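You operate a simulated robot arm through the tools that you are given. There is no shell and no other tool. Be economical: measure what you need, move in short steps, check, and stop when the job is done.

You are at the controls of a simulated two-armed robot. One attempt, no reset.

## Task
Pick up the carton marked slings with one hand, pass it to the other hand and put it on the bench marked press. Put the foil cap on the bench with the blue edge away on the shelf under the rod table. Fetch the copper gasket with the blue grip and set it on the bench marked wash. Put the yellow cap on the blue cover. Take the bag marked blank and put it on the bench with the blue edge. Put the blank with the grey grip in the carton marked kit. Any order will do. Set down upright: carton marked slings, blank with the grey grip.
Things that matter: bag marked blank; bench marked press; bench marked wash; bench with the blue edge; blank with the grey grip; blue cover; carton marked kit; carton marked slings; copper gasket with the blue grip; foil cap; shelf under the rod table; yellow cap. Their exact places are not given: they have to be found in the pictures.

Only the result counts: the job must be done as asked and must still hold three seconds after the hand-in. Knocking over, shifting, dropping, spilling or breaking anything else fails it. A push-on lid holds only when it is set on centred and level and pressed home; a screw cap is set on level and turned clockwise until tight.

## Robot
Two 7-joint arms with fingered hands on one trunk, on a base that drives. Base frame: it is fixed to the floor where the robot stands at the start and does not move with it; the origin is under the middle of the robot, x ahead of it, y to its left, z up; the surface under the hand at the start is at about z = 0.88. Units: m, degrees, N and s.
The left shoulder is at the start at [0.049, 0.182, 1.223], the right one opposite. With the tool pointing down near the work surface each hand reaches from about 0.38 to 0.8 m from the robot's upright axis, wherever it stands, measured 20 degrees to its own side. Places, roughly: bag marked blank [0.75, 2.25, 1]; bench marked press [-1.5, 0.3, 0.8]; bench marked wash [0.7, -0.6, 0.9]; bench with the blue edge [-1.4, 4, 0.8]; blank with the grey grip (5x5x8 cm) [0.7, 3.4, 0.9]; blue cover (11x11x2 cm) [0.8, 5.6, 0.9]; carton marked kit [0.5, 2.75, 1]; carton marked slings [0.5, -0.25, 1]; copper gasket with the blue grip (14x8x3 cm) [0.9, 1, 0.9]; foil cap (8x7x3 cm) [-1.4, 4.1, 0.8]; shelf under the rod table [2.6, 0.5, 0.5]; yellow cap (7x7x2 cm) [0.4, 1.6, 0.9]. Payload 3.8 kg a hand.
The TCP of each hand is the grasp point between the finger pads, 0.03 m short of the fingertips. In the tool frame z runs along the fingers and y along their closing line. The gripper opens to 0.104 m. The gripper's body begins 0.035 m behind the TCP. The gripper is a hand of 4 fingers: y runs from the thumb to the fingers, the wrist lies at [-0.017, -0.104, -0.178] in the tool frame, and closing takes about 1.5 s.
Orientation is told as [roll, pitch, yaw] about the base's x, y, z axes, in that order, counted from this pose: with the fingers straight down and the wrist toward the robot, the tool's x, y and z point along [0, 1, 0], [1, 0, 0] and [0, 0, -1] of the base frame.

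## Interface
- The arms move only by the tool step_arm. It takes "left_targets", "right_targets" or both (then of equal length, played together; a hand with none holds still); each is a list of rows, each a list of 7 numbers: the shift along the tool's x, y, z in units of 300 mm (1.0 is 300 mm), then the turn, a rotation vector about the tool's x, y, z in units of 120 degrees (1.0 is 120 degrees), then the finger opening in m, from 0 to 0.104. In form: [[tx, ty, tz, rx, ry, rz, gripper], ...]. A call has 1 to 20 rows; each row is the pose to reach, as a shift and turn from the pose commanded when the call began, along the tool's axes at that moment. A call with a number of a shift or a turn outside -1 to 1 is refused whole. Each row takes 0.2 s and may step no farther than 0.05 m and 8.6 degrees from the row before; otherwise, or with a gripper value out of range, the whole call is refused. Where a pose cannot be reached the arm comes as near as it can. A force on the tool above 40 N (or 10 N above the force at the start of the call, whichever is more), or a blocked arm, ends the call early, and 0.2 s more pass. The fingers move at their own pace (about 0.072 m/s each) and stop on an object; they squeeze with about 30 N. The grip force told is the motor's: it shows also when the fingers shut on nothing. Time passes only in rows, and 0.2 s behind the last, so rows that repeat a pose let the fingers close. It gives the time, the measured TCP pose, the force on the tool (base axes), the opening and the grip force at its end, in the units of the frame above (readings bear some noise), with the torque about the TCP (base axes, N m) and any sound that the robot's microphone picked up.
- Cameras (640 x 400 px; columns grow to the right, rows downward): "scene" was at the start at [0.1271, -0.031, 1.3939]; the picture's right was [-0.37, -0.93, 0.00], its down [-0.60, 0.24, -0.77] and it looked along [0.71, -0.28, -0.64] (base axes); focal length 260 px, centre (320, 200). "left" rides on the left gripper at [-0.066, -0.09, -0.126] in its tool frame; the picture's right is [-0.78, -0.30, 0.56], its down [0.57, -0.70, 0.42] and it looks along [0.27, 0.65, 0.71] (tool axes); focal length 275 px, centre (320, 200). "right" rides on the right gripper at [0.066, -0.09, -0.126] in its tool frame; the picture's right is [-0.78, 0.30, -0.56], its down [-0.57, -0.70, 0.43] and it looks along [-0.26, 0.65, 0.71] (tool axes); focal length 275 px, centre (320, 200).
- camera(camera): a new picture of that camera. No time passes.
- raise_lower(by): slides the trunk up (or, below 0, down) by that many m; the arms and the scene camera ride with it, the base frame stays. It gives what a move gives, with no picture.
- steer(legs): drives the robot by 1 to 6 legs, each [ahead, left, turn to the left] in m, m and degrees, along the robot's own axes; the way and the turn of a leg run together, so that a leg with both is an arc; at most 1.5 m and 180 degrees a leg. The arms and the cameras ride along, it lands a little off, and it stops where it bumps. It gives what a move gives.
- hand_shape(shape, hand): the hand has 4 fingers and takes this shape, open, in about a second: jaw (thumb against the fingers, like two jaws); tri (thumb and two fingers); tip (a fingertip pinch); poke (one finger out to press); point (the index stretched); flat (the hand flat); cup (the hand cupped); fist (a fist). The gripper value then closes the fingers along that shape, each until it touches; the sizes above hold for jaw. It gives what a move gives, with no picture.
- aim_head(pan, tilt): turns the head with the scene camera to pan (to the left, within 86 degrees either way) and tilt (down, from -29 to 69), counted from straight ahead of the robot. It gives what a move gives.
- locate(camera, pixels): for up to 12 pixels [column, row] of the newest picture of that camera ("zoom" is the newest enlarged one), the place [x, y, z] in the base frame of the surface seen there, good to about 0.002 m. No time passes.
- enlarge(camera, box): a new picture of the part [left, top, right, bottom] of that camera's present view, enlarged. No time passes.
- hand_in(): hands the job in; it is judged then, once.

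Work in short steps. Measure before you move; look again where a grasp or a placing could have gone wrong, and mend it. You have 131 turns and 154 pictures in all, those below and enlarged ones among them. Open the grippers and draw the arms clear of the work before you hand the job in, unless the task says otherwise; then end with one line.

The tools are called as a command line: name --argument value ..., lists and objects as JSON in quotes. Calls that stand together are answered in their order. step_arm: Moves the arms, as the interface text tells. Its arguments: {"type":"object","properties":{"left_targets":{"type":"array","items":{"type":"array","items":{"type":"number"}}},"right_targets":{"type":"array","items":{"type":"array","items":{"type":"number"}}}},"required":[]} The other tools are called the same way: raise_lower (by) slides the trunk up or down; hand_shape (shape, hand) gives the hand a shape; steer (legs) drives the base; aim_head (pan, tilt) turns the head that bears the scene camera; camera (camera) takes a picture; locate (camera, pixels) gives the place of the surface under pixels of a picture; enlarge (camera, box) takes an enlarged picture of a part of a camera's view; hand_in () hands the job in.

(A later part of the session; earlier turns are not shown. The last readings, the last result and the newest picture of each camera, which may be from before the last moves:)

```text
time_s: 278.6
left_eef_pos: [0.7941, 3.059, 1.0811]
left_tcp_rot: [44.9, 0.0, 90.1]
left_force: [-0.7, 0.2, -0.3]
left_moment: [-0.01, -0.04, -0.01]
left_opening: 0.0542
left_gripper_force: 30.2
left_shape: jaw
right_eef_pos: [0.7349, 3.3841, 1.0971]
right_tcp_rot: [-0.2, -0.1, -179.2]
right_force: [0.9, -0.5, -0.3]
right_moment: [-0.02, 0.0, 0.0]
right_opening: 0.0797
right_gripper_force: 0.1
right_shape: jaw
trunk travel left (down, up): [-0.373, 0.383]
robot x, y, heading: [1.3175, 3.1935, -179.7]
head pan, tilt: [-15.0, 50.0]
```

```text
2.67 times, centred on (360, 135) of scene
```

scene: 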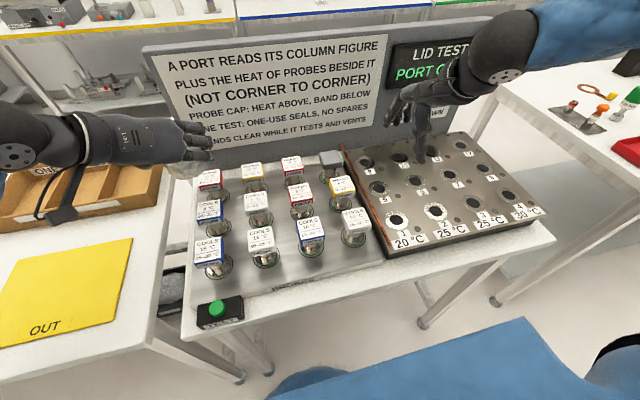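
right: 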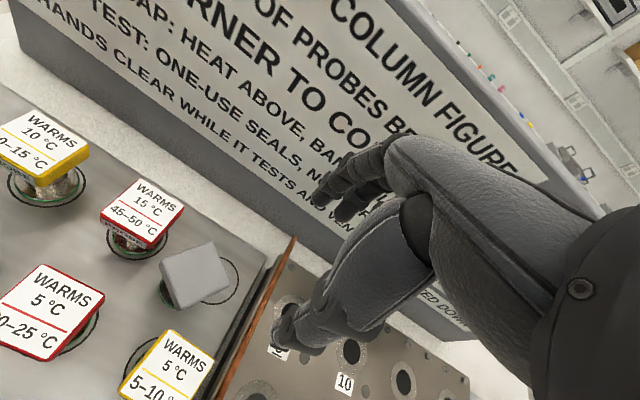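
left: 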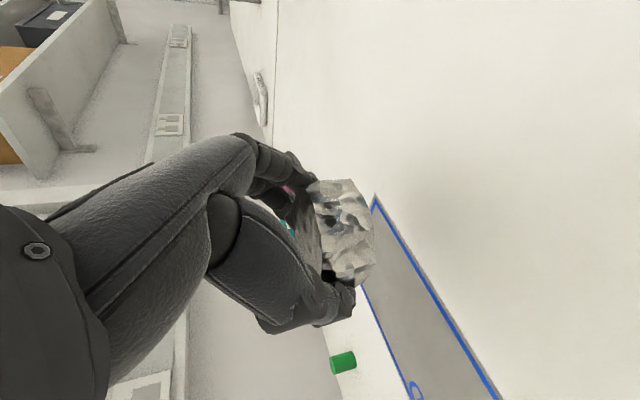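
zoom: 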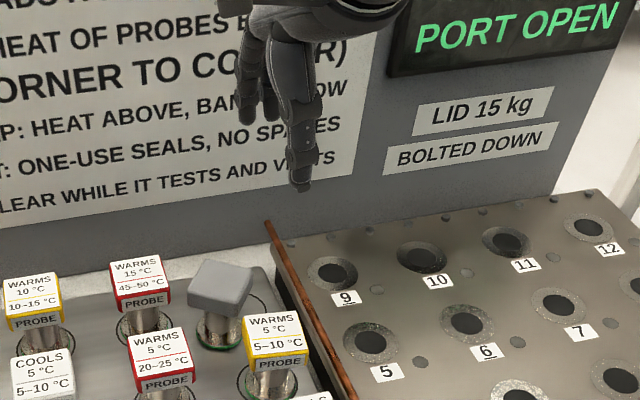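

The blank slid about 2 cm and turned but stands upright. I measure it again, raise the hand 0.1 m and lower the trunk 0.13 m.

locate --camera "right" --pixels '[[162, 264], [205, 246], [228, 290], [185, 307], [195, 275], [180, 210], [165, 225], [157, 335], [200, 350], [170, 295]]'

step_arm --right_targets '[[0, 0, -0.1, 0, 0, 0, 0.08], [0, 0, -0.2, 0, 0, 0, 0.08], [0, 0, -0.3, 0, 0, 0, 0.08], [0, 0, -0.3, 0, 0, 0, 0.08]]'

raise_lower --by -0.13

camera --camera "right"

```text
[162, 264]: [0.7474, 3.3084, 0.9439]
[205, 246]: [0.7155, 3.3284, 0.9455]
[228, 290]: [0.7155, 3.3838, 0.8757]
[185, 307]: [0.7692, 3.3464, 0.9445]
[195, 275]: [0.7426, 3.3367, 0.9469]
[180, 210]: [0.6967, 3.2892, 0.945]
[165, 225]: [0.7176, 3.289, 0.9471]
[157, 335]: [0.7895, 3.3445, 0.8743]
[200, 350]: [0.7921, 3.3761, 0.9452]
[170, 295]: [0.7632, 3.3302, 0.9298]
```

```text
time_s: 279.6
left_eef_pos: [0.793, 3.0596, 1.0809]
left_tcp_rot: [44.8, 0.0, 90.1]
left_force: [0.5, 0.4, 0.2]
left_moment: [0.0, 0.0, -0.03]
left_opening: 0.054
left_gripper_force: 30.3
left_shape: jaw
right_eef_pos: [0.733, 3.3829, 1.1868]
right_tcp_rot: [-0.1, 0.0, -179.2]
right_force: [0.1, -0.6, 0.2]
right_moment: [0.0, -0.03, 0.0]
right_opening: 0.0796
right_gripper_force: 0.0
right_shape: jaw
trunk travel left (down, up): [-0.373, 0.383]
robot x, y, heading: [1.3219, 3.1914, -179.3]
head pan, tilt: [-15.0, 50.0]
```

```text
time_s: 281.2
left_eef_pos: [0.7952, 3.0601, 0.952]
left_tcp_rot: [44.8, 0.1, 90.0]
left_force: [0.0, -0.2, 0.5]
left_moment: [-0.03, 0.02, 0.0]
left_opening: 0.0469
left_gripper_force: 30.1
left_shape: jaw
right_eef_pos: [0.7368, 3.3835, 1.0578]
right_tcp_rot: [0.0, -0.1, -179.2]
right_force: [-0.1, 0.6, -0.7]
right_moment: [0.01, 0.06, 0.03]
right_opening: 0.0798
right_gripper_force: 0.0
right_shape: jaw
trunk travel left (down, up): [-0.243, 0.513]
robot x, y, heading: [1.3135, 3.194, -179.6]
head pan, tilt: [-15.0, 50.0]
```

```text
61 pictures are left
```

right: 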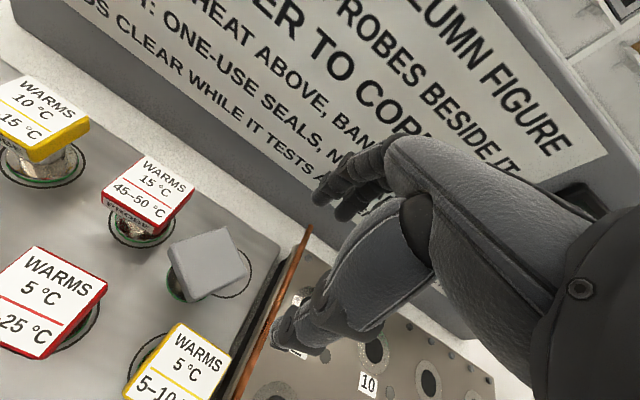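

The left opening changed to 0.047: the foil cap may have touched something. I look with the left camera and the scene.

camera --camera "left"

camera --camera "scene"

```text
60 pictures are left
```

left: 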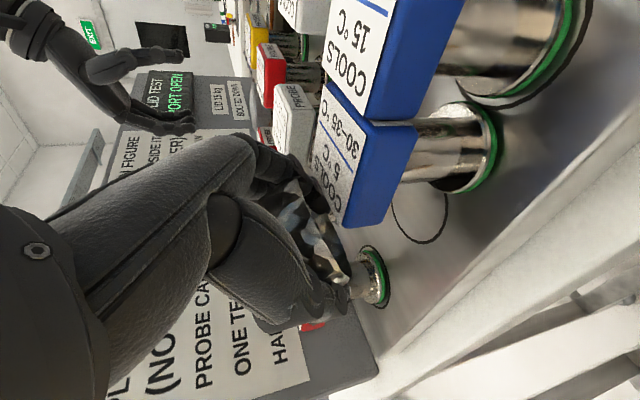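

```text
59 pictures are left
```

scene: 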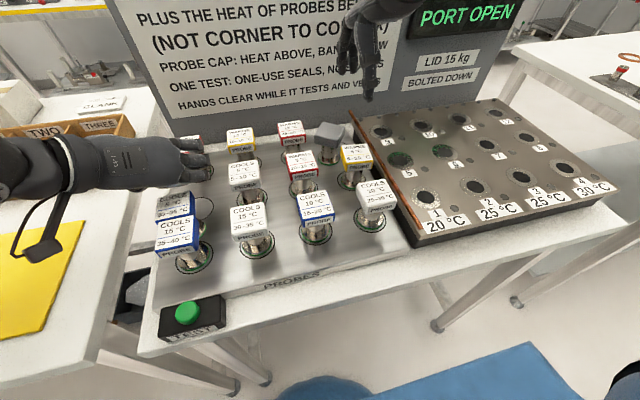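

The left hand pushed down among the probes and shifted the blue "5 °C" probe off its circle. I raise straight back up, then will put it back.

raise_lower --by 0.2

camera --camera "left"

aim_head --pan 10 --tilt 50

camera --camera "scene"

```text
time_s: 283.4
left_eef_pos: [0.7942, 3.0603, 1.152]
left_tcp_rot: [44.8, 0.0, 90.1]
left_force: [0.6, -0.7, -0.2]
left_moment: [0.0, -0.02, 0.0]
left_opening: 0.047
left_gripper_force: 29.5
left_shape: jaw
right_eef_pos: [0.7347, 3.3836, 1.255]
right_tcp_rot: [-0.1, 0.1, -179.1]
right_force: [0.0, 0.3, 0.2]
right_moment: [-0.03, 0.0, -0.02]
right_opening: 0.0797
right_gripper_force: 0.0
right_shape: jaw
trunk travel left (down, up): [-0.443, 0.313]
robot x, y, heading: [1.3162, 3.1945, -179.7]
head pan, tilt: [-15.0, 50.0]
```

```text
58 pictures are left
```

left: 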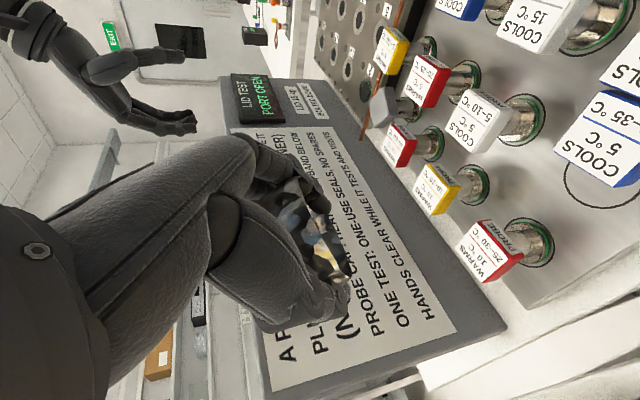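

```text
time_s: 284.3
left_eef_pos: [0.7932, 3.0599, 1.1508]
left_tcp_rot: [44.9, 0.1, 90.1]
left_force: [0.1, 0.0, -0.7]
left_moment: [0.0, 0.01, 0.0]
left_opening: 0.0468
left_gripper_force: 29.8
left_shape: jaw
right_eef_pos: [0.7356, 3.3841, 1.2553]
right_tcp_rot: [-0.2, 0.1, -179.2]
right_force: [-0.4, 0.6, 0.3]
right_moment: [0.01, 0.02, -0.03]
right_opening: 0.0796
right_gripper_force: 0.0
right_shape: jaw
trunk travel left (down, up): [-0.443, 0.313]
robot x, y, heading: [1.3193, 3.1911, -179.6]
head pan, tilt: [10.0, 50.0]
```

```text
57 pictures are left
```

scene: 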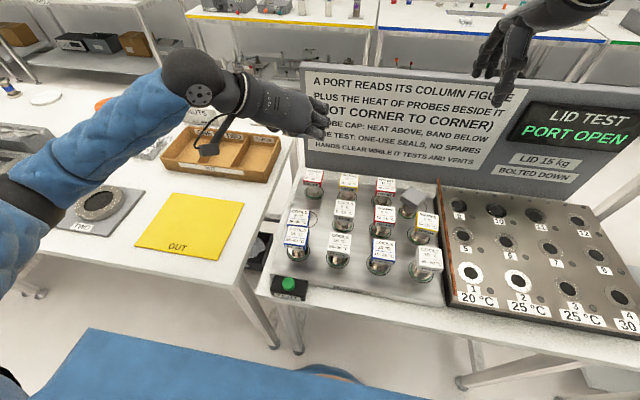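

I enlarge the probe rack to assess all positions, and move the left hand up, back and outwards so it cannot touch the rack again.

step_arm --left_targets '[[0.1, 0, -0.1, 0, 0, 0, 0.04], [0.2, 0, -0.2, 0, 0, 0, 0.04], [0.3, -0.05, -0.3, 0, 0, 0, 0.04], [0.32, -0.15, -0.4, 0, 0, 0, 0.04], [0.32, -0.28, -0.48, 0, 0, 0, 0.04], [0.32, -0.4, -0.55, 0, 0, 0, 0.04], [0.32, -0.4, -0.55, 0, 0, 0, 0.04]]'

enlarge --camera "scene" --box '[270, 160, 460, 280]'

camera --camera "left"

```text
time_s: 285.9
left_eef_pos: [0.8414, 2.9417, 1.3412]
left_tcp_rot: [44.8, 0.0, 90.0]
left_force: [-0.3, -0.1, -0.7]
left_moment: [-0.02, -0.01, 0.01]
left_opening: 0.0468
left_gripper_force: 30.8
left_shape: jaw
right_eef_pos: [0.734, 3.3833, 1.2543]
right_tcp_rot: [-0.1, 0.1, -179.2]
right_force: [-0.1, -0.4, -0.1]
right_moment: [-0.03, -0.01, -0.01]
right_opening: 0.0798
right_gripper_force: 0.0
right_shape: jaw
trunk travel left (down, up): [-0.443, 0.313]
robot x, y, heading: [1.315, 3.1887, -179.4]
head pan, tilt: [10.0, 50.0]
```

```text
3.33 times, centred on (365, 220) of scene
```

zoom: 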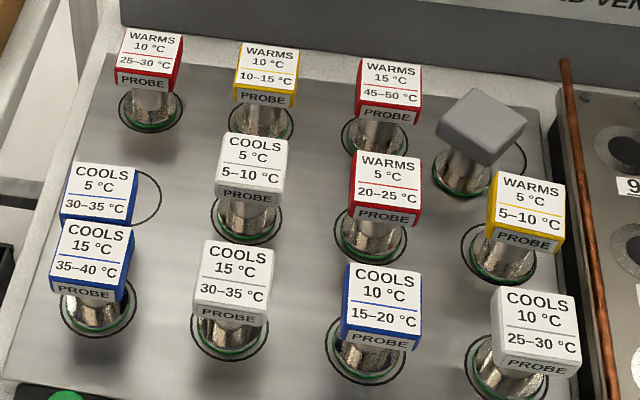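

```text
55 pictures are left
```

left: 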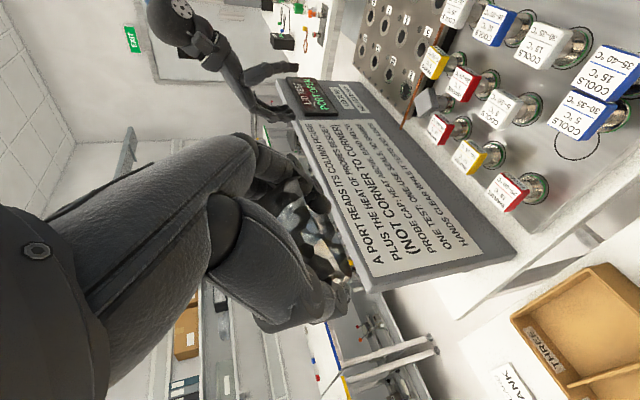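

Only the blue 5 °C probe is displaced; I'll set it back afterwards. First the grey blank: head centre (0.742,3.337), turned about 30°. I lower the trunk and align the right hand with a -30° yaw above it.

raise_lower --by -0.2

step_arm --right_targets '[[0.03, -0.005, 0.02, 0, 0, 0.05, 0.08], [0.06, -0.01, 0.045, 0, 0, 0.1, 0.08], [0.09, -0.015, 0.07, 0, 0, 0.15, 0.08], [0.12, -0.02, 0.09, 0, 0, 0.2, 0.08], [0.153, -0.027, 0.113, 0, 0, 0.25, 0.08], [0.153, -0.027, 0.113, 0, 0, 0.25, 0.08]]'

camera --camera "right"

camera --camera "scene"

```text
time_s: 288.0
left_eef_pos: [0.8423, 2.9382, 1.1359]
left_tcp_rot: [44.9, 0.0, 90.1]
left_force: [0.6, -0.1, 0.4]
left_moment: [0.02, -0.01, 0.03]
left_opening: 0.0468
left_gripper_force: 29.8
left_shape: jaw
right_eef_pos: [0.7349, 3.3831, 1.056]
right_tcp_rot: [0.0, 0.0, -179.1]
right_force: [-1.0, -1.3, -0.8]
right_moment: [-0.01, 0.03, 0.01]
right_opening: 0.0795
right_gripper_force: 0.1
right_shape: jaw
trunk travel left (down, up): [-0.243, 0.513]
robot x, y, heading: [1.3203, 3.1917, -179.6]
head pan, tilt: [10.0, 50.0]
```

```text
time_s: 289.4
left_eef_pos: [0.8419, 2.9403, 1.1353]
left_tcp_rot: [44.9, 0.0, 90.2]
left_force: [-0.6, -0.6, -0.1]
left_moment: [-0.02, -0.03, 0.03]
left_opening: 0.0471
left_gripper_force: 30.7
left_shape: jaw
right_eef_pos: [0.7435, 3.3537, 1.0216]
right_tcp_rot: [-0.1, -0.1, 150.7]
right_force: [0.9, -0.1, -0.7]
right_moment: [0.0, 0.01, -0.01]
right_opening: 0.0797
right_gripper_force: 0.1
right_shape: jaw
right hand out of reach, approached as far as the arm can: row 5, 6
trunk travel left (down, up): [-0.243, 0.513]
robot x, y, heading: [1.3207, 3.1934, -179.4]
head pan, tilt: [10.0, 50.0]
```

```text
54 pictures are left
```

right: 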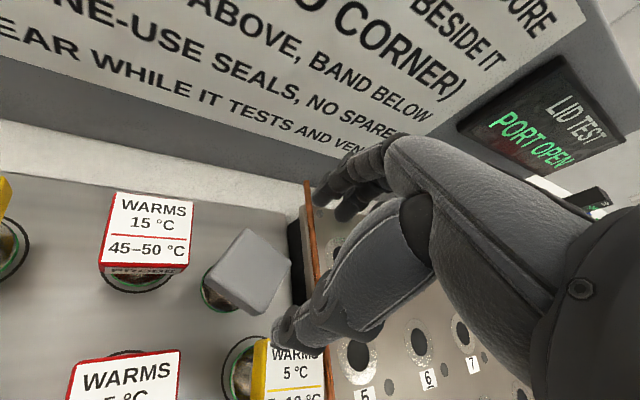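

```text
53 pictures are left
```

scene: 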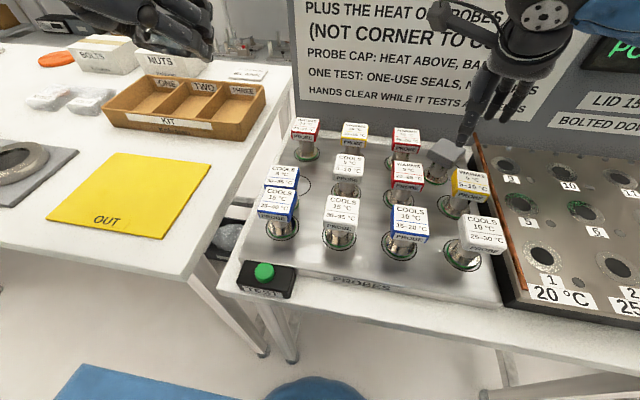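

KIT is confirmed on the tray. The hand is limited toward its inner side, so I shift the robot 0.1 m left and reach outward to the head.

steer --legs '[[0, 0.1, -0.6]]'

step_arm --right_targets '[[-0.08, 0.045, 0, 0, 0, 0, 0.08], [-0.16, 0.09, 0, 0, 0, 0, 0.08], [-0.241, 0.135, 0, 0, 0, 0, 0.08], [-0.241, 0.135, 0, 0, 0, 0, 0.08]]'

camera --camera "right"

```text
time_s: 290.6
left_eef_pos: [0.8408, 2.8443, 1.1358]
left_tcp_rot: [44.9, -0.1, 89.5]
left_force: [0.7, 0.0, -0.7]
left_moment: [0.0, 0.02, -0.04]
left_opening: 0.0467
left_gripper_force: 29.8
left_shape: jaw
right_eef_pos: [0.746, 3.2603, 1.0214]
right_tcp_rot: [-0.1, -0.1, 150.3]
right_force: [0.1, -1.2, 0.0]
right_moment: [0.04, -0.02, -0.03]
right_opening: 0.0798
right_gripper_force: 0.0
right_shape: jaw
trunk travel left (down, up): [-0.243, 0.513]
robot x, y, heading: [1.3167, 3.0943, 179.9]
head pan, tilt: [10.0, 50.0]
```

```text
time_s: 291.6
left_eef_pos: [0.8391, 2.8441, 1.1354]
left_tcp_rot: [44.8, 0.1, 89.4]
left_force: [-0.3, -0.4, -0.6]
left_moment: [0.01, 0.01, 0.0]
left_opening: 0.0468
left_gripper_force: 29.8
left_shape: jaw
right_eef_pos: [0.7479, 3.3437, 1.0235]
right_tcp_rot: [-0.1, 0.0, 150.2]
right_force: [0.9, 0.1, 0.6]
right_moment: [-0.02, 0.01, -0.02]
right_opening: 0.0797
right_gripper_force: 0.1
right_shape: jaw
trunk travel left (down, up): [-0.243, 0.513]
robot x, y, heading: [1.318, 3.0944, 180.0]
head pan, tilt: [10.0, 50.0]
```

```text
52 pictures are left
```

right: 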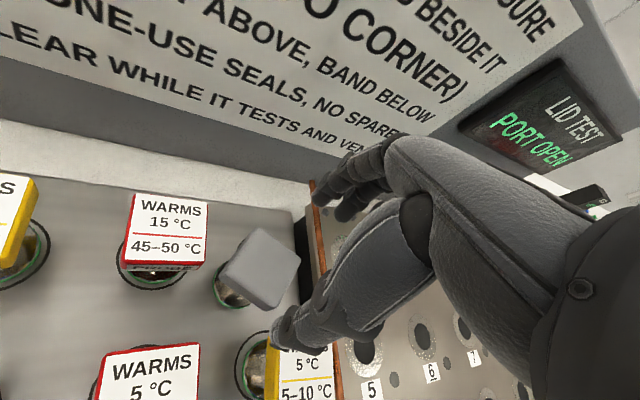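

I locate the head corners again in this view to centre precisely.

locate --camera "right" --pixels '[[225, 273], [256, 233], [298, 262], [264, 303], [260, 265], [230, 290], [285, 330], [268, 352], [205, 215], [290, 318]]'

```text
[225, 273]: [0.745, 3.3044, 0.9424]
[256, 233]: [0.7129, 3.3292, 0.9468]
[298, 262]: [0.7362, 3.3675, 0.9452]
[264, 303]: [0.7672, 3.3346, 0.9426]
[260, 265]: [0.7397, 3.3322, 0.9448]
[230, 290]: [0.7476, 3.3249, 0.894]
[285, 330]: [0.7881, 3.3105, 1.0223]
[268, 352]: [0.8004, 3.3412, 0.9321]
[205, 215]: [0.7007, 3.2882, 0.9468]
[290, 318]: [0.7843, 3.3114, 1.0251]
```

Head centre (0.740,3.334). I shift 12 mm and descend part way to check the reach.

step_arm --right_targets '[[0.02, 0.003, 0.04, 0, 0, 0, 0.08], [0.041, 0.006, 0.09, 0, 0, 0, 0.08], [0.041, 0.006, 0.13, 0, 0, 0, 0.08], [0.041, 0.006, 0.16, 0, 0, 0, 0.08], [0.041, 0.006, 0.16, 0, 0, 0, 0.08]]'

```text
time_s: 292.8
left_eef_pos: [0.8409, 2.8449, 1.1366]
left_tcp_rot: [44.9, 0.1, 89.6]
left_force: [0.2, -0.2, 0.3]
left_moment: [-0.06, 0.0, 0.03]
left_opening: 0.0466
left_gripper_force: 29.9
left_shape: jaw
right_eef_pos: [0.7385, 3.3346, 0.9727]
right_tcp_rot: [-0.1, 0.0, 150.3]
right_force: [0.7, 0.0, 0.4]
right_moment: [-0.01, -0.01, 0.0]
right_opening: 0.0797
right_gripper_force: 0.1
right_shape: jaw
trunk travel left (down, up): [-0.243, 0.513]
robot x, y, heading: [1.3177, 3.0949, 179.8]
head pan, tilt: [10.0, 50.0]
```

On target and reachable. I descend the last 3.5 cm, check, and close.

step_arm --right_targets '[[0, 0, 0.04, 0, 0, 0, 0.08], [0, 0, 0.08, 0, 0, 0, 0.08], [0, 0, 0.117, 0, 0, 0, 0.08], [0, 0, 0.117, 0, 0, 0, 0.065], [0, 0, 0.117, 0, 0, 0, 0.05], [0, 0, 0.117, 0, 0, 0, 0.035], [0, 0, 0.117, 0, 0, 0, 0.025], [0, 0, 0.117, 0, 0, 0, 0.025], [0, 0, 0.117, 0, 0, 0, 0.025], [0, 0, 0.117, 0, 0, 0, 0.025]]'

camera --camera "right"

```text
time_s: 295.0
left_eef_pos: [0.8394, 2.8461, 1.1354]
left_tcp_rot: [45.0, 0.0, 89.5]
left_force: [-0.1, 0.4, 0.0]
left_moment: [0.02, 0.01, -0.01]
left_opening: 0.0467
left_gripper_force: 30.3
left_shape: jaw
right_eef_pos: [0.7395, 3.3344, 0.9389]
right_tcp_rot: [0.0, -0.1, 150.2]
right_force: [-0.1, -0.2, -2.2]
right_moment: [-0.02, 0.03, 0.01]
right_opening: 0.0381
right_gripper_force: 29.9
right_shape: jaw
trunk travel left (down, up): [-0.243, 0.513]
robot x, y, heading: [1.3195, 3.0912, 179.7]
head pan, tilt: [10.0, 50.0]
```

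```text
51 pictures are left
```

right: 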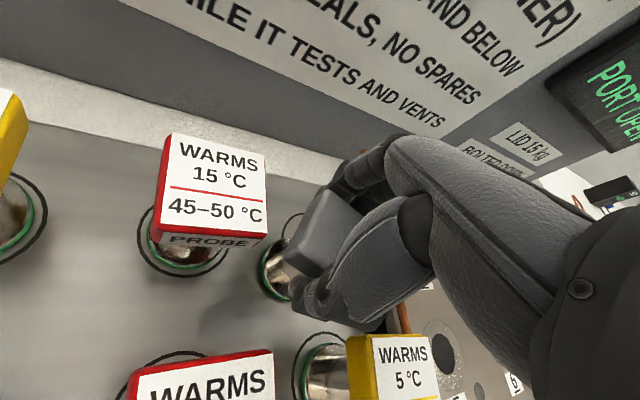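

Gripped at 0.038 m. I lift straight up 0.11 m and check.

step_arm --right_targets '[[0, 0, -0.05, 0, 0, 0, 0.025], [0, 0, -0.11, 0, 0, 0, 0.025], [0, 0, -0.18, 0, 0, 0, 0.025], [0, 0, -0.26, 0, 0, 0, 0.025], [0, 0, -0.36, 0, 0, 0, 0.025], [0, 0, -0.36, 0, 0, 0, 0.025]]'

raise_lower --by 0.1

camera --camera "scene"

camera --camera "right"

```text
time_s: 296.4
left_eef_pos: [0.8389, 2.8456, 1.1364]
left_tcp_rot: [44.8, 0.0, 89.5]
left_force: [0.2, -1.1, 0.0]
left_moment: [-0.01, 0.03, 0.0]
left_opening: 0.0467
left_gripper_force: 30.0
left_shape: jaw
right_eef_pos: [0.7394, 3.3363, 1.0458]
right_tcp_rot: [0.0, 0.0, 150.2]
right_force: [0.7, 0.1, -2.5]
right_moment: [-0.02, -0.05, -0.01]
right_opening: 0.0382
right_gripper_force: 29.7
right_shape: jaw
trunk travel left (down, up): [-0.243, 0.513]
robot x, y, heading: [1.3213, 3.0927, 179.7]
head pan, tilt: [10.0, 50.0]
```

```text
time_s: 297.7
left_eef_pos: [0.8389, 2.8449, 1.2358]
left_tcp_rot: [44.9, 0.0, 89.5]
left_force: [0.0, 0.3, -0.3]
left_moment: [0.01, 0.0, 0.03]
left_opening: 0.0469
left_gripper_force: 29.6
left_shape: jaw
right_eef_pos: [0.7391, 3.3354, 1.1457]
right_tcp_rot: [-0.1, 0.0, 150.2]
right_force: [0.3, -0.1, -3.1]
right_moment: [-0.02, -0.02, -0.01]
right_opening: 0.038
right_gripper_force: 29.8
right_shape: jaw
trunk travel left (down, up): [-0.343, 0.413]
robot x, y, heading: [1.3208, 3.0921, 179.9]
head pan, tilt: [10.0, 50.0]
```

```text
50 pictures are left
```

scene: 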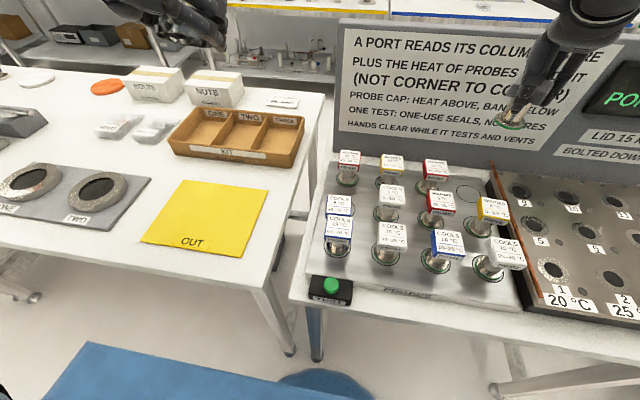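

```text
49 pictures are left
```

right: 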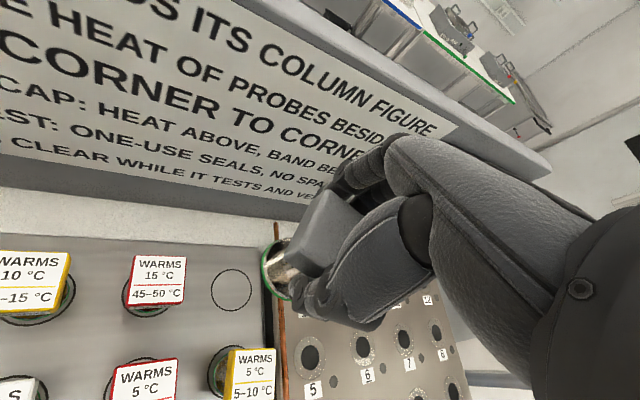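

The blank is lifted out. I measure the kit tray's compartments.

enlarge --camera "scene" --box '[160, 95, 320, 175]'

locate --camera "zoom" --pixels '[[245, 105], [360, 115], [480, 130], [190, 160], [320, 180], [460, 195], [75, 175], [560, 230], [590, 105], [160, 55], [530, 160], [420, 190]]'

```text
4.00 times, centred on (240, 135) of scene
```

zoom: 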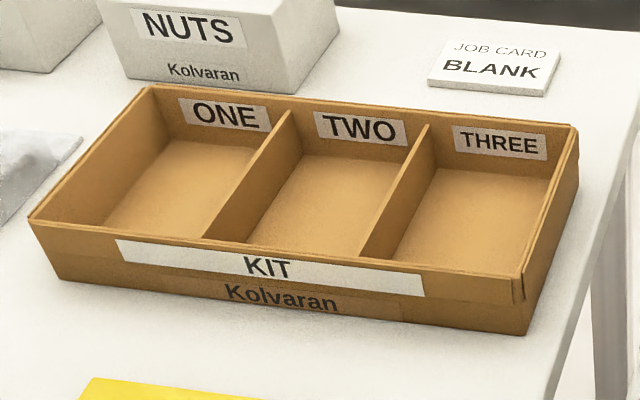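

```text
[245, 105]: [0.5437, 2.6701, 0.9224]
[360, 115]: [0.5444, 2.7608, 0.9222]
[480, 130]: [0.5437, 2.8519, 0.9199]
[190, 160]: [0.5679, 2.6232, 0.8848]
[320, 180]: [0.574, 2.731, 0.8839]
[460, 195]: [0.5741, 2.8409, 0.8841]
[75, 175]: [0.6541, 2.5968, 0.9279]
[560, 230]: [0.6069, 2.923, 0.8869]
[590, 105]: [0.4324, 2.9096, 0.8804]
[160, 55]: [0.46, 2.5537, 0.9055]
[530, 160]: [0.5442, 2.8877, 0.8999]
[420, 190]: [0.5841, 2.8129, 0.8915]
```

Compartments are about 9.5 cm wide, floor 0.884, walls 0.93; I'll use THREE at about (0.605,2.852). I drive left 0.46 m and turn the hand back to yaw 0.

steer --legs '[[0, 0.46, 0]]'

step_arm --right_targets '[[0, 0, 0, 0, 0, -0.06, 0.025], [0, 0, 0, 0, 0, -0.12, 0.025], [0, 0, 0, 0, 0, -0.18, 0.025], [0, 0, 0, 0, 0, -0.25, 0.025], [0, 0, 0, 0, 0, -0.25, 0.025]]'

aim_head --pan -15 --tilt 50

camera --camera "scene"

```text
time_s: 300.5
left_eef_pos: [0.8386, 2.3842, 1.2353]
left_tcp_rot: [45.0, 0.0, 89.5]
left_force: [-0.6, 1.2, -1.5]
left_moment: [0.01, 0.0, 0.01]
left_opening: 0.0469
left_gripper_force: 29.6
left_shape: jaw
right_eef_pos: [0.7386, 2.8735, 1.1466]
right_tcp_rot: [-0.1, 0.0, 150.2]
right_force: [-0.7, -0.6, -3.9]
right_moment: [-0.03, -0.03, 0.02]
right_opening: 0.0381
right_gripper_force: 29.6
right_shape: jaw
trunk travel left (down, up): [-0.343, 0.413]
robot x, y, heading: [1.3201, 2.6352, 179.9]
head pan, tilt: [10.0, 50.0]
```

```text
time_s: 301.7
left_eef_pos: [0.8386, 2.385, 1.2356]
left_tcp_rot: [44.9, 0.0, 89.6]
left_force: [-0.2, 0.6, -0.1]
left_moment: [0.0, -0.01, -0.01]
left_opening: 0.0468
left_gripper_force: 29.4
left_shape: jaw
right_eef_pos: [0.7383, 2.8746, 1.1465]
right_tcp_rot: [-0.1, -0.1, -179.7]
right_force: [-0.4, -0.4, -2.1]
right_moment: [0.03, 0.0, 0.03]
right_opening: 0.0382
right_gripper_force: 30.2
right_shape: jaw
trunk travel left (down, up): [-0.343, 0.413]
robot x, y, heading: [1.3186, 2.6353, 179.6]
head pan, tilt: [10.0, 50.0]
```

```text
time_s: 302.6
left_eef_pos: [0.8385, 2.3845, 1.2348]
left_tcp_rot: [44.9, 0.0, 89.5]
left_force: [0.7, 0.6, -0.3]
left_moment: [-0.02, -0.01, 0.03]
left_opening: 0.0468
left_gripper_force: 29.9
left_shape: jaw
right_eef_pos: [0.7394, 2.8744, 1.1463]
right_tcp_rot: [-0.1, 0.0, -179.9]
right_force: [0.5, 0.1, -1.8]
right_moment: [0.01, 0.0, -0.03]
right_opening: 0.0383
right_gripper_force: 30.2
right_shape: jaw
trunk travel left (down, up): [-0.343, 0.413]
robot x, y, heading: [1.3208, 2.6357, 179.9]
head pan, tilt: [-15.0, 50.0]
```

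```text
47 pictures are left
```

scene: 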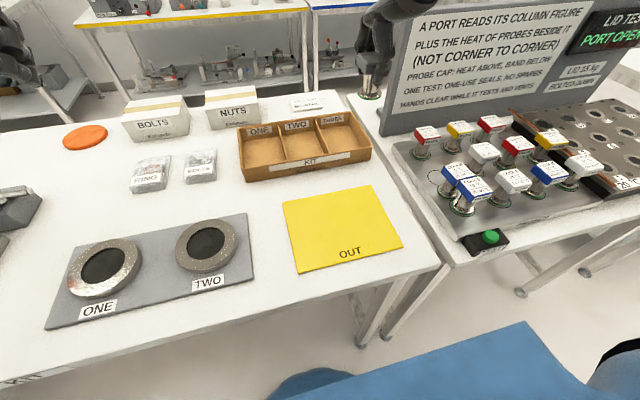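

I measure the bench edge and the THREE compartment from here.

locate --camera "scene" --pixels '[[335, 293], [437, 262], [335, 138], [342, 150], [330, 122], [318, 130], [352, 113], [372, 152], [300, 140], [325, 163], [310, 150]]'

steer --legs '[[0.06, 0, 0]]'

```text
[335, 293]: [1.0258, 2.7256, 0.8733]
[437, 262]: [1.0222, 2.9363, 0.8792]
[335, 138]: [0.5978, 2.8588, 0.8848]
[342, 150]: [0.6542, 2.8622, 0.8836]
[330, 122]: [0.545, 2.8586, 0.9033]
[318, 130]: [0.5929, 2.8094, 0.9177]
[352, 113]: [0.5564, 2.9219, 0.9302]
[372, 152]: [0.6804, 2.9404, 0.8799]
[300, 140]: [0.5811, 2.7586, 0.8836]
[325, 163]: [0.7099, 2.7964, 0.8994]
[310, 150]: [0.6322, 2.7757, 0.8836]
```

```text
time_s: 303.5
left_eef_pos: [0.774, 2.3858, 1.2353]
left_tcp_rot: [44.8, 0.0, 89.3]
left_force: [-0.4, 1.1, 0.0]
left_moment: [0.0, -0.03, -0.02]
left_opening: 0.0466
left_gripper_force: 30.0
left_shape: jaw
right_eef_pos: [0.6737, 2.874, 1.1454]
right_tcp_rot: [-0.1, 0.2, -179.9]
right_force: [-1.9, -0.1, -3.0]
right_moment: [-0.02, -0.03, 0.02]
right_opening: 0.038
right_gripper_force: 30.0
right_shape: jaw
trunk travel left (down, up): [-0.343, 0.413]
robot x, y, heading: [1.2602, 2.6367, 179.8]
head pan, tilt: [-15.0, 50.0]
```

Compartment THREE spans y 2.81–2.92, x 0.545–0.685. I lower the trunk 0.1 m and bring the blank over it.

raise_lower --by -0.1

step_arm --right_targets '[[0.02, 0.1, 0, 0, 0, 0, 0.025], [0.037, 0.196, 0.0, 0, 0, 0, 0.025], [0.037, 0.196, 0.1, 0, 0, 0, 0.025], [0.037, 0.196, 0.18, 0, 0, 0, 0.025], [0.037, 0.196, 0.22, 0, 0, 0, 0.025], [0.037, 0.196, 0.22, 0, 0, 0, 0.025]]'

camera --camera "right"

enlarge --camera "scene" --box '[220, 20, 460, 170]'

```text
time_s: 304.9
left_eef_pos: [0.7772, 2.3858, 1.1361]
left_tcp_rot: [44.9, 0.0, 89.5]
left_force: [0.3, 0.6, 0.1]
left_moment: [0.01, 0.0, -0.01]
left_opening: 0.0466
left_gripper_force: 29.9
left_shape: jaw
right_eef_pos: [0.6783, 2.8757, 1.0472]
right_tcp_rot: [0.1, 0.0, -179.8]
right_force: [0.0, 0.2, -1.5]
right_moment: [0.02, 0.0, 0.01]
right_opening: 0.0382
right_gripper_force: 30.4
right_shape: jaw
trunk travel left (down, up): [-0.243, 0.513]
robot x, y, heading: [1.2544, 2.6331, 180.0]
head pan, tilt: [-15.0, 50.0]
```

```text
time_s: 306.3
left_eef_pos: [0.7757, 2.3861, 1.1362]
left_tcp_rot: [45.0, 0.0, 89.4]
left_force: [0.1, 0.9, -0.8]
left_moment: [0.0, 0.01, -0.05]
left_opening: 0.0468
left_gripper_force: 30.2
left_shape: jaw
right_eef_pos: [0.6186, 2.8644, 0.9817]
right_tcp_rot: [-0.1, 0.1, -179.8]
right_force: [0.1, 0.3, -2.4]
right_moment: [0.0, 0.0, 0.0]
right_opening: 0.0381
right_gripper_force: 30.2
right_shape: jaw
trunk travel left (down, up): [-0.243, 0.513]
robot x, y, heading: [1.2524, 2.6341, 179.8]
head pan, tilt: [-15.0, 50.0]
```

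```text
46 pictures are left
```

right: 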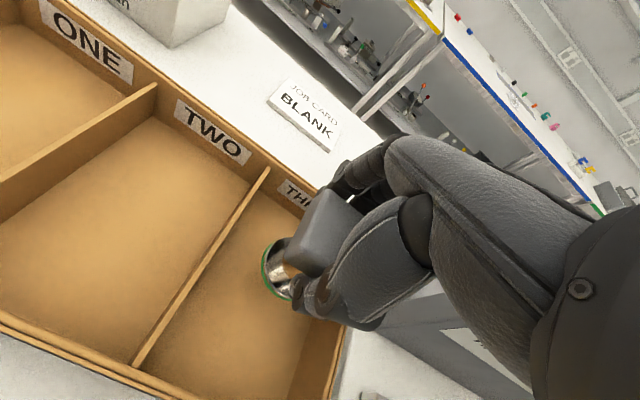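

```text
2.67 times, centred on (340, 95) of scene
```

zoom: 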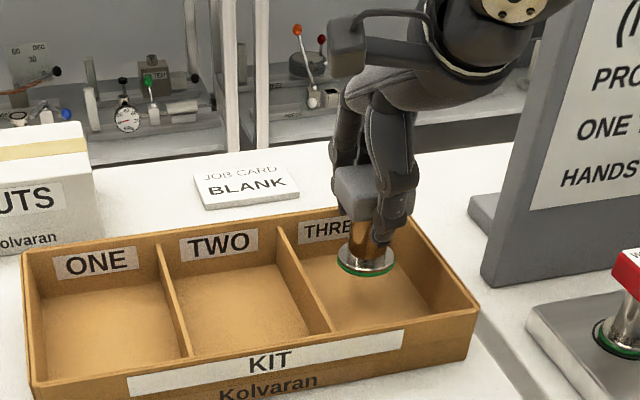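

The blank hangs upright over compartment THREE. I lower ~3.3 cm to contact and release gently.

step_arm --right_targets '[[0, 0, 0.04, 0, 0, 0, 0.025], [0, 0, 0.075, 0, 0, 0, 0.025], [0, 0, 0.095, 0, 0, 0, 0.025], [0, 0, 0.105, 0, 0, 0, 0.025], [0, 0, 0.112, 0, 0, 0, 0.025], [0, 0, 0.118, 0, 0, 0, 0.025]]'

step_arm --right_targets '[[0, 0, 0, 0, 0, 0, 0.05], [0, 0, 0, 0, 0, 0, 0.06], [0, 0, 0, 0, 0, 0, 0.066], [0, 0, 0, 0, 0, 0, 0.066], [0, 0, -0.06, 0, 0, 0, 0.066], [0, 0, -0.15, 0, 0, 0, 0.066], [0, 0, -0.27, 0, 0, 0, 0.066], [0, 0, -0.4, 0, 0, 0, 0.066]]'

enlarge --camera "scene" --box '[220, 20, 460, 170]'

```text
time_s: 307.7
left_eef_pos: [0.7762, 2.3852, 1.1354]
left_tcp_rot: [45.0, 0.0, 89.4]
left_force: [-0.7, 0.0, 0.5]
left_moment: [-0.03, 0.03, -0.03]
left_opening: 0.047
left_gripper_force: 29.4
left_shape: jaw
right_eef_pos: [0.6182, 2.865, 0.9453]
right_tcp_rot: [-0.1, 0.1, -179.8]
right_force: [1.1, 0.9, -2.5]
right_moment: [0.0, -0.02, 0.02]
right_opening: 0.0383
right_gripper_force: 30.0
right_shape: jaw
trunk travel left (down, up): [-0.243, 0.513]
robot x, y, heading: [1.2575, 2.6331, 179.7]
head pan, tilt: [-15.0, 50.0]
```

```text
time_s: 309.5
left_eef_pos: [0.778, 2.3857, 1.1355]
left_tcp_rot: [44.9, 0.1, 89.4]
left_force: [0.4, -0.1, 0.3]
left_moment: [0.02, 0.02, -0.03]
left_opening: 0.0468
left_gripper_force: 29.0
left_shape: jaw
right_eef_pos: [0.6201, 2.861, 1.0628]
right_tcp_rot: [-0.1, 0.0, -179.9]
right_force: [0.1, 0.2, -0.5]
right_moment: [0.0, 0.01, 0.01]
right_opening: 0.0656
right_gripper_force: 0.0
right_shape: jaw
trunk travel left (down, up): [-0.243, 0.513]
robot x, y, heading: [1.2579, 2.6316, 179.7]
head pan, tilt: [-15.0, 50.0]
```

```text
2.67 times, centred on (340, 95) of scene
```

zoom: 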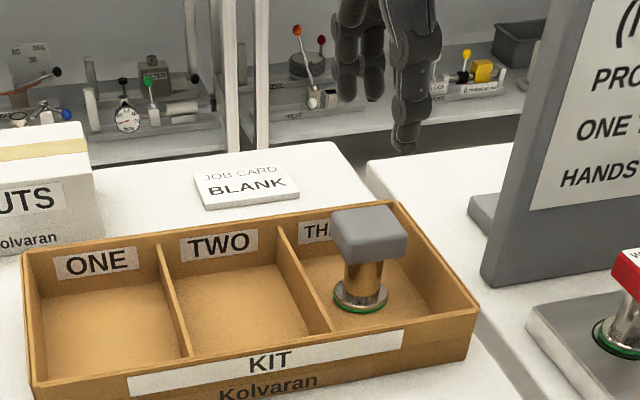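

The blank stands upright in KIT. Now I restore the displaced blue probe: pull the right hand back from the screen line, drive 0.2 m right and look down at it.

step_arm --right_targets '[[0, -0.13, -0.04, 0, 0, 0, 0.08], [0, -0.27, -0.08, 0, 0, 0, 0.08], [0, -0.41, -0.12, 0, 0, 0, 0.08], [0, -0.55, -0.15, 0, 0, 0, 0.08], [0, -0.6, -0.15, 0, 0, 0, 0.08], [0, -0.6, -0.15, 0, 0, 0, 0.08]]'

steer --legs '[[-0.05, -0.2, 0]]'

camera --camera "right"

enlarge --camera "scene" --box '[330, 90, 570, 240]'

```text
time_s: 310.9
left_eef_pos: [0.7766, 2.3852, 1.1358]
left_tcp_rot: [44.9, 0.0, 89.3]
left_force: [0.2, -0.2, -0.4]
left_moment: [-0.01, 0.0, -0.02]
left_opening: 0.0468
left_gripper_force: 30.2
left_shape: jaw
right_eef_pos: [0.797, 2.8641, 1.1112]
right_tcp_rot: [0.0, 0.2, -179.9]
right_force: [0.6, -0.5, -0.4]
right_moment: [0.01, 0.0, 0.01]
right_opening: 0.0799
right_gripper_force: 0.1
right_shape: jaw
trunk travel left (down, up): [-0.243, 0.513]
robot x, y, heading: [1.2549, 2.632, 179.8]
head pan, tilt: [-15.0, 50.0]
```

```text
time_s: 312.5
left_eef_pos: [0.8279, 2.5876, 1.1369]
left_tcp_rot: [44.9, 0.1, 89.1]
left_force: [0.2, 0.1, -0.2]
left_moment: [-0.01, -0.01, 0.02]
left_opening: 0.0467
left_gripper_force: 30.1
left_shape: jaw
right_eef_pos: [0.8516, 3.0654, 1.1106]
right_tcp_rot: [-0.1, 0.0, 179.7]
right_force: [0.6, -1.2, 0.3]
right_moment: [-0.02, 0.03, 0.03]
right_opening: 0.0798
right_gripper_force: 0.0
right_shape: jaw
trunk travel left (down, up): [-0.243, 0.513]
robot x, y, heading: [1.3084, 2.8347, 179.3]
head pan, tilt: [-15.0, 50.0]
```

```text
43 pictures are left
```

right: 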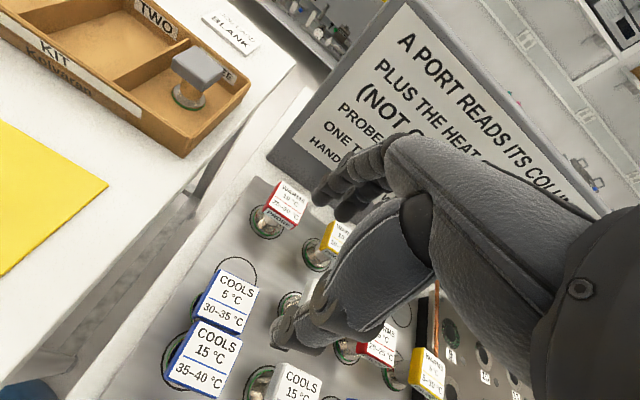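

```text
2.67 times, centred on (450, 165) of scene
```

zoom: 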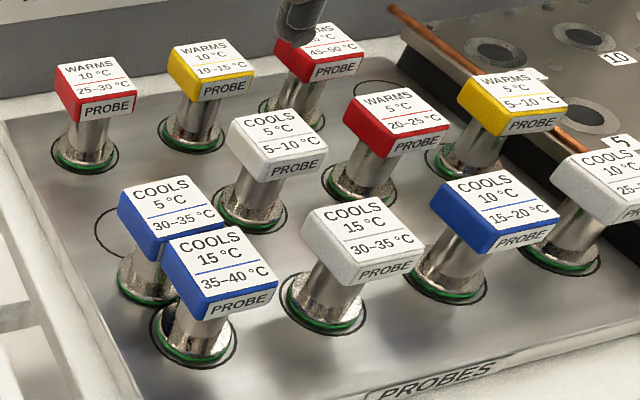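

I locate the head centres of the grid to compute where the blue 5 °C probe belongs.

locate --camera "zoom" --pixels '[[93, 77], [205, 58], [264, 126], [383, 106], [503, 90], [158, 198], [209, 251], [342, 225], [480, 195], [103, 232], [128, 206], [600, 172]]'

locate --camera "right" --pixels '[[240, 257], [256, 272], [222, 262], [232, 298], [212, 353], [250, 282], [214, 318], [247, 323], [230, 278], [203, 290]]'

```text
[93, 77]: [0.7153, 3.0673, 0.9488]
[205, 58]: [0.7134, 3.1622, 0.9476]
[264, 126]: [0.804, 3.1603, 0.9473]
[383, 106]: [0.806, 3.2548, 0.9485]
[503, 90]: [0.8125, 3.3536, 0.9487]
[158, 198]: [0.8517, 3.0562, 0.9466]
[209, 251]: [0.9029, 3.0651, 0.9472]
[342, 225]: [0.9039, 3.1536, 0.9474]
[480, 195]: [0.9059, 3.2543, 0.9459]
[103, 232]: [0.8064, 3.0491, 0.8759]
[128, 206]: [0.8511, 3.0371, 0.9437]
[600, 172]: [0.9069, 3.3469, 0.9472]
```

```text
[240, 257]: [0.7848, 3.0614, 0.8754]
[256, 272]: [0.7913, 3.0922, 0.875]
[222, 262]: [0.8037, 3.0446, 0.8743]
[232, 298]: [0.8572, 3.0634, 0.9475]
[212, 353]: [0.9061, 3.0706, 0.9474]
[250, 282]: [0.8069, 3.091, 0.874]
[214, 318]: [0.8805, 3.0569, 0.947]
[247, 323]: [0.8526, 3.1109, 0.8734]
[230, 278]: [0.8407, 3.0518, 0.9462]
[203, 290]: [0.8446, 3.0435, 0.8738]
```

The blue probe belongs at (0.808,3.067) and stands at (0.855,3.061). I turn the right hand to close along y above it.

step_arm --right_targets '[[0, 0, 0.03, 0, 0, -0.065, 0.075], [0, 0, 0.06, 0, 0, -0.13, 0.075], [0, 0, 0.09, 0, 0, -0.195, 0.075], [0, 0, 0.12, 0, 0, -0.26, 0.075], [0.005, 0, 0.15, 0, 0, -0.325, 0.075], [0.005, 0, 0.18, 0, 0, -0.39, 0.075], [0.01, -0.005, 0.2, 0, 0, -0.455, 0.075], [0.01, -0.005, 0.22, 0, 0, -0.52, 0.075], [0.015, -0.01, 0.24, 0, 0, -0.585, 0.075], [0.015, -0.01, 0.25, 0, 0, -0.65, 0.075], [0.015, -0.011, 0.26, 0, 0, -0.7, 0.075], [0.015, -0.011, 0.26, 0, 0, -0.745, 0.075], [0.015, -0.011, 0.26, 0, 0, -0.745, 0.075]]'

enlarge --camera "scene" --box '[330, 90, 570, 240]'

camera --camera "right"

```text
time_s: 315.3
left_eef_pos: [0.8267, 2.5876, 1.1358]
left_tcp_rot: [44.9, 0.1, 89.0]
left_force: [-0.4, -0.4, 0.0]
left_moment: [0.02, -0.01, 0.02]
left_opening: 0.0467
left_gripper_force: 29.7
left_shape: jaw
right_eef_pos: [0.8518, 3.0614, 1.0331]
right_tcp_rot: [-0.1, 0.1, -90.7]
right_force: [0.2, 0.1, -1.6]
right_moment: [0.01, -0.03, -0.01]
right_opening: 0.0752
right_gripper_force: 0.0
right_shape: jaw
trunk travel left (down, up): [-0.243, 0.513]
robot x, y, heading: [1.3063, 2.8308, 179.6]
head pan, tilt: [-15.0, 50.0]
```

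```text
2.67 times, centred on (450, 165) of scene
```

zoom: 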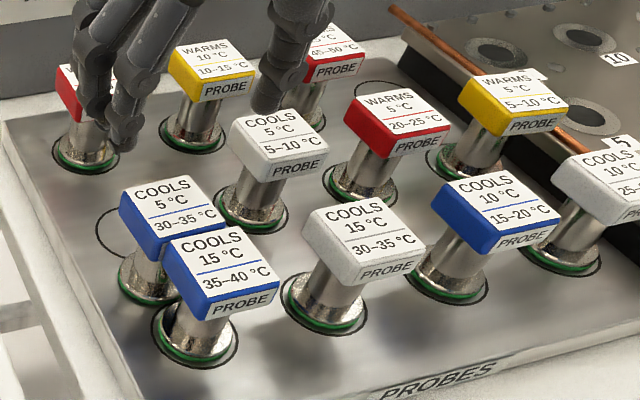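

```text
40 pictures are left
```

right: 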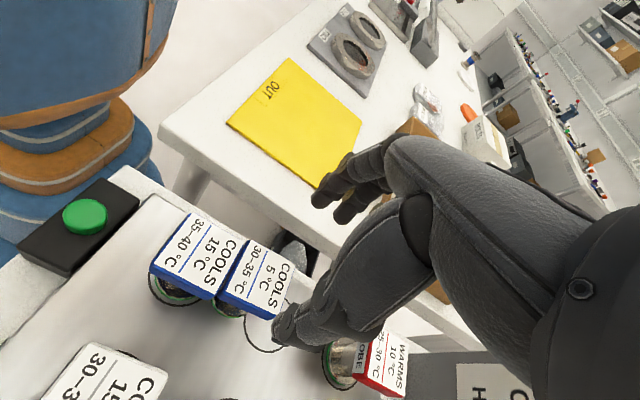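

I verify the head's corners and the finger tips in this view.

locate --camera "right" --pixels '[[244, 238], [291, 262], [272, 316], [219, 293], [256, 277], [283, 335], [320, 200], [345, 215], [230, 238], [276, 300]]'

```text
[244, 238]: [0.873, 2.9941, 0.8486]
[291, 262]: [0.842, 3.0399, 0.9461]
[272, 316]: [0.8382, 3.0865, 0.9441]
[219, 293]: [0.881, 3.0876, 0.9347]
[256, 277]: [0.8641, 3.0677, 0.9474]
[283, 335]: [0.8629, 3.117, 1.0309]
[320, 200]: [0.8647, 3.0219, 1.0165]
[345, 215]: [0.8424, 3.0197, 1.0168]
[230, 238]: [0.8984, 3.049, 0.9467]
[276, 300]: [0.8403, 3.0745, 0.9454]
```

Head centre (0.860,3.064). I shift 7 mm, descend to z≈0.938 and close.

step_arm --right_targets '[[0.02, -0.01, 0.08, 0, 0, 0, 0.075], [0.02, -0.01, 0.16, 0, 0, 0, 0.075], [0.02, -0.01, 0.24, 0, 0, 0, 0.075], [0.02, -0.01, 0.317, 0, 0, 0, 0.075], [0.02, -0.01, 0.317, 0, 0, 0, 0.06], [0.02, -0.01, 0.317, 0, 0, 0, 0.045], [0.02, -0.01, 0.317, 0, 0, 0, 0.03], [0.02, -0.01, 0.317, 0, 0, 0, 0.025], [0.02, -0.01, 0.317, 0, 0, 0, 0.025], [0.02, -0.01, 0.317, 0, 0, 0, 0.025]]'

camera --camera "right"

```text
time_s: 317.5
left_eef_pos: [0.8267, 2.588, 1.1358]
left_tcp_rot: [44.9, 0.0, 89.1]
left_force: [0.8, 0.0, 0.4]
left_moment: [0.0, -0.02, -0.01]
left_opening: 0.0469
left_gripper_force: 30.2
left_shape: jaw
right_eef_pos: [0.8605, 3.0648, 0.9401]
right_tcp_rot: [0.1, 0.1, -90.8]
right_force: [0.0, 0.3, -1.8]
right_moment: [0.02, -0.01, 0.01]
right_opening: 0.0376
right_gripper_force: 30.1
right_shape: jaw
trunk travel left (down, up): [-0.243, 0.513]
robot x, y, heading: [1.3095, 2.8309, 179.6]
head pan, tilt: [-15.0, 50.0]
```

```text
39 pictures are left
```

right: 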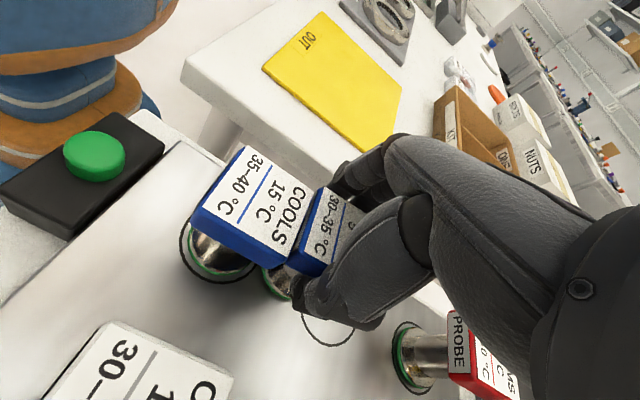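

Gripped. I lift 3 cm, carry it 5.2 cm back over its circle and lower it.

step_arm --right_targets '[[0, 0, -0.05, 0, 0, 0, 0.025], [0, 0, -0.1, 0, 0, 0, 0.025], [-0.06, 0, -0.12, 0, 0, 0, 0.025], [-0.12, -0.005, -0.12, 0, 0, 0, 0.025], [-0.175, -0.01, -0.12, 0, 0, 0, 0.025], [-0.175, -0.01, -0.12, 0, 0, 0, 0.025]]'

camera --camera "right"

enlarge --camera "scene" --box '[330, 90, 570, 240]'

```text
time_s: 318.9
left_eef_pos: [0.8277, 2.5879, 1.1367]
left_tcp_rot: [44.9, 0.0, 89.1]
left_force: [0.0, 0.3, 0.2]
left_moment: [-0.02, 0.0, -0.01]
left_opening: 0.0467
left_gripper_force: 30.0
left_shape: jaw
right_eef_pos: [0.8076, 3.0678, 0.9739]
right_tcp_rot: [0.0, 0.1, -90.7]
right_force: [-0.3, -0.7, -2.2]
right_moment: [-0.03, 0.02, -0.02]
right_opening: 0.0376
right_gripper_force: 30.0
right_shape: jaw
trunk travel left (down, up): [-0.243, 0.513]
robot x, y, heading: [1.3066, 2.8318, 179.3]
head pan, tilt: [-15.0, 50.0]
```

```text
38 pictures are left
```

right: 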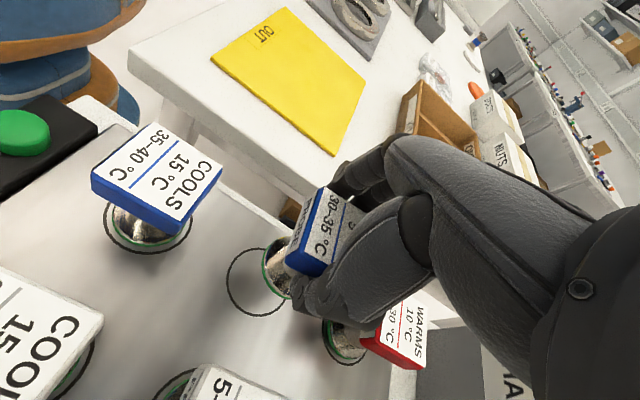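

```text
2.67 times, centred on (450, 165) of scene
```

zoom: 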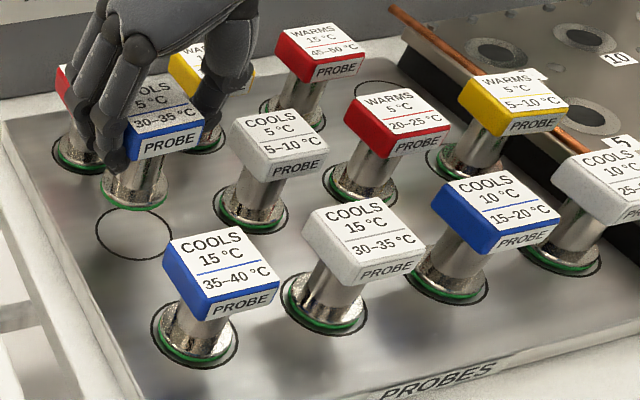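

The empty circle is visible at zoom (133,233). I measure it for exact placement.

locate --camera "zoom" --pixels '[[96, 233], [171, 233], [130, 259], [105, 215], [163, 215], [165, 252], [103, 250]]'

locate --camera "right" --pixels '[[228, 285], [240, 256], [260, 315], [285, 308], [305, 238], [345, 262], [325, 190]]'

```text
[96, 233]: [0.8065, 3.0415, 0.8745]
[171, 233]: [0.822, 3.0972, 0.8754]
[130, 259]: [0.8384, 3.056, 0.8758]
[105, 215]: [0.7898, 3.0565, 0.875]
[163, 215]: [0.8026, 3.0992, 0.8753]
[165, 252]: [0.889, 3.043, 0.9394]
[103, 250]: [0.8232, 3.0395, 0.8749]
```

```text
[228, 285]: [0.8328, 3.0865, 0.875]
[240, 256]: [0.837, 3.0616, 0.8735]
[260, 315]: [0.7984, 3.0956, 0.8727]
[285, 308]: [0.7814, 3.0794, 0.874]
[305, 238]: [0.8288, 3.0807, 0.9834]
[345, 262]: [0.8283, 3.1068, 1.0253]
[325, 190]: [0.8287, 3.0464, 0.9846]
```

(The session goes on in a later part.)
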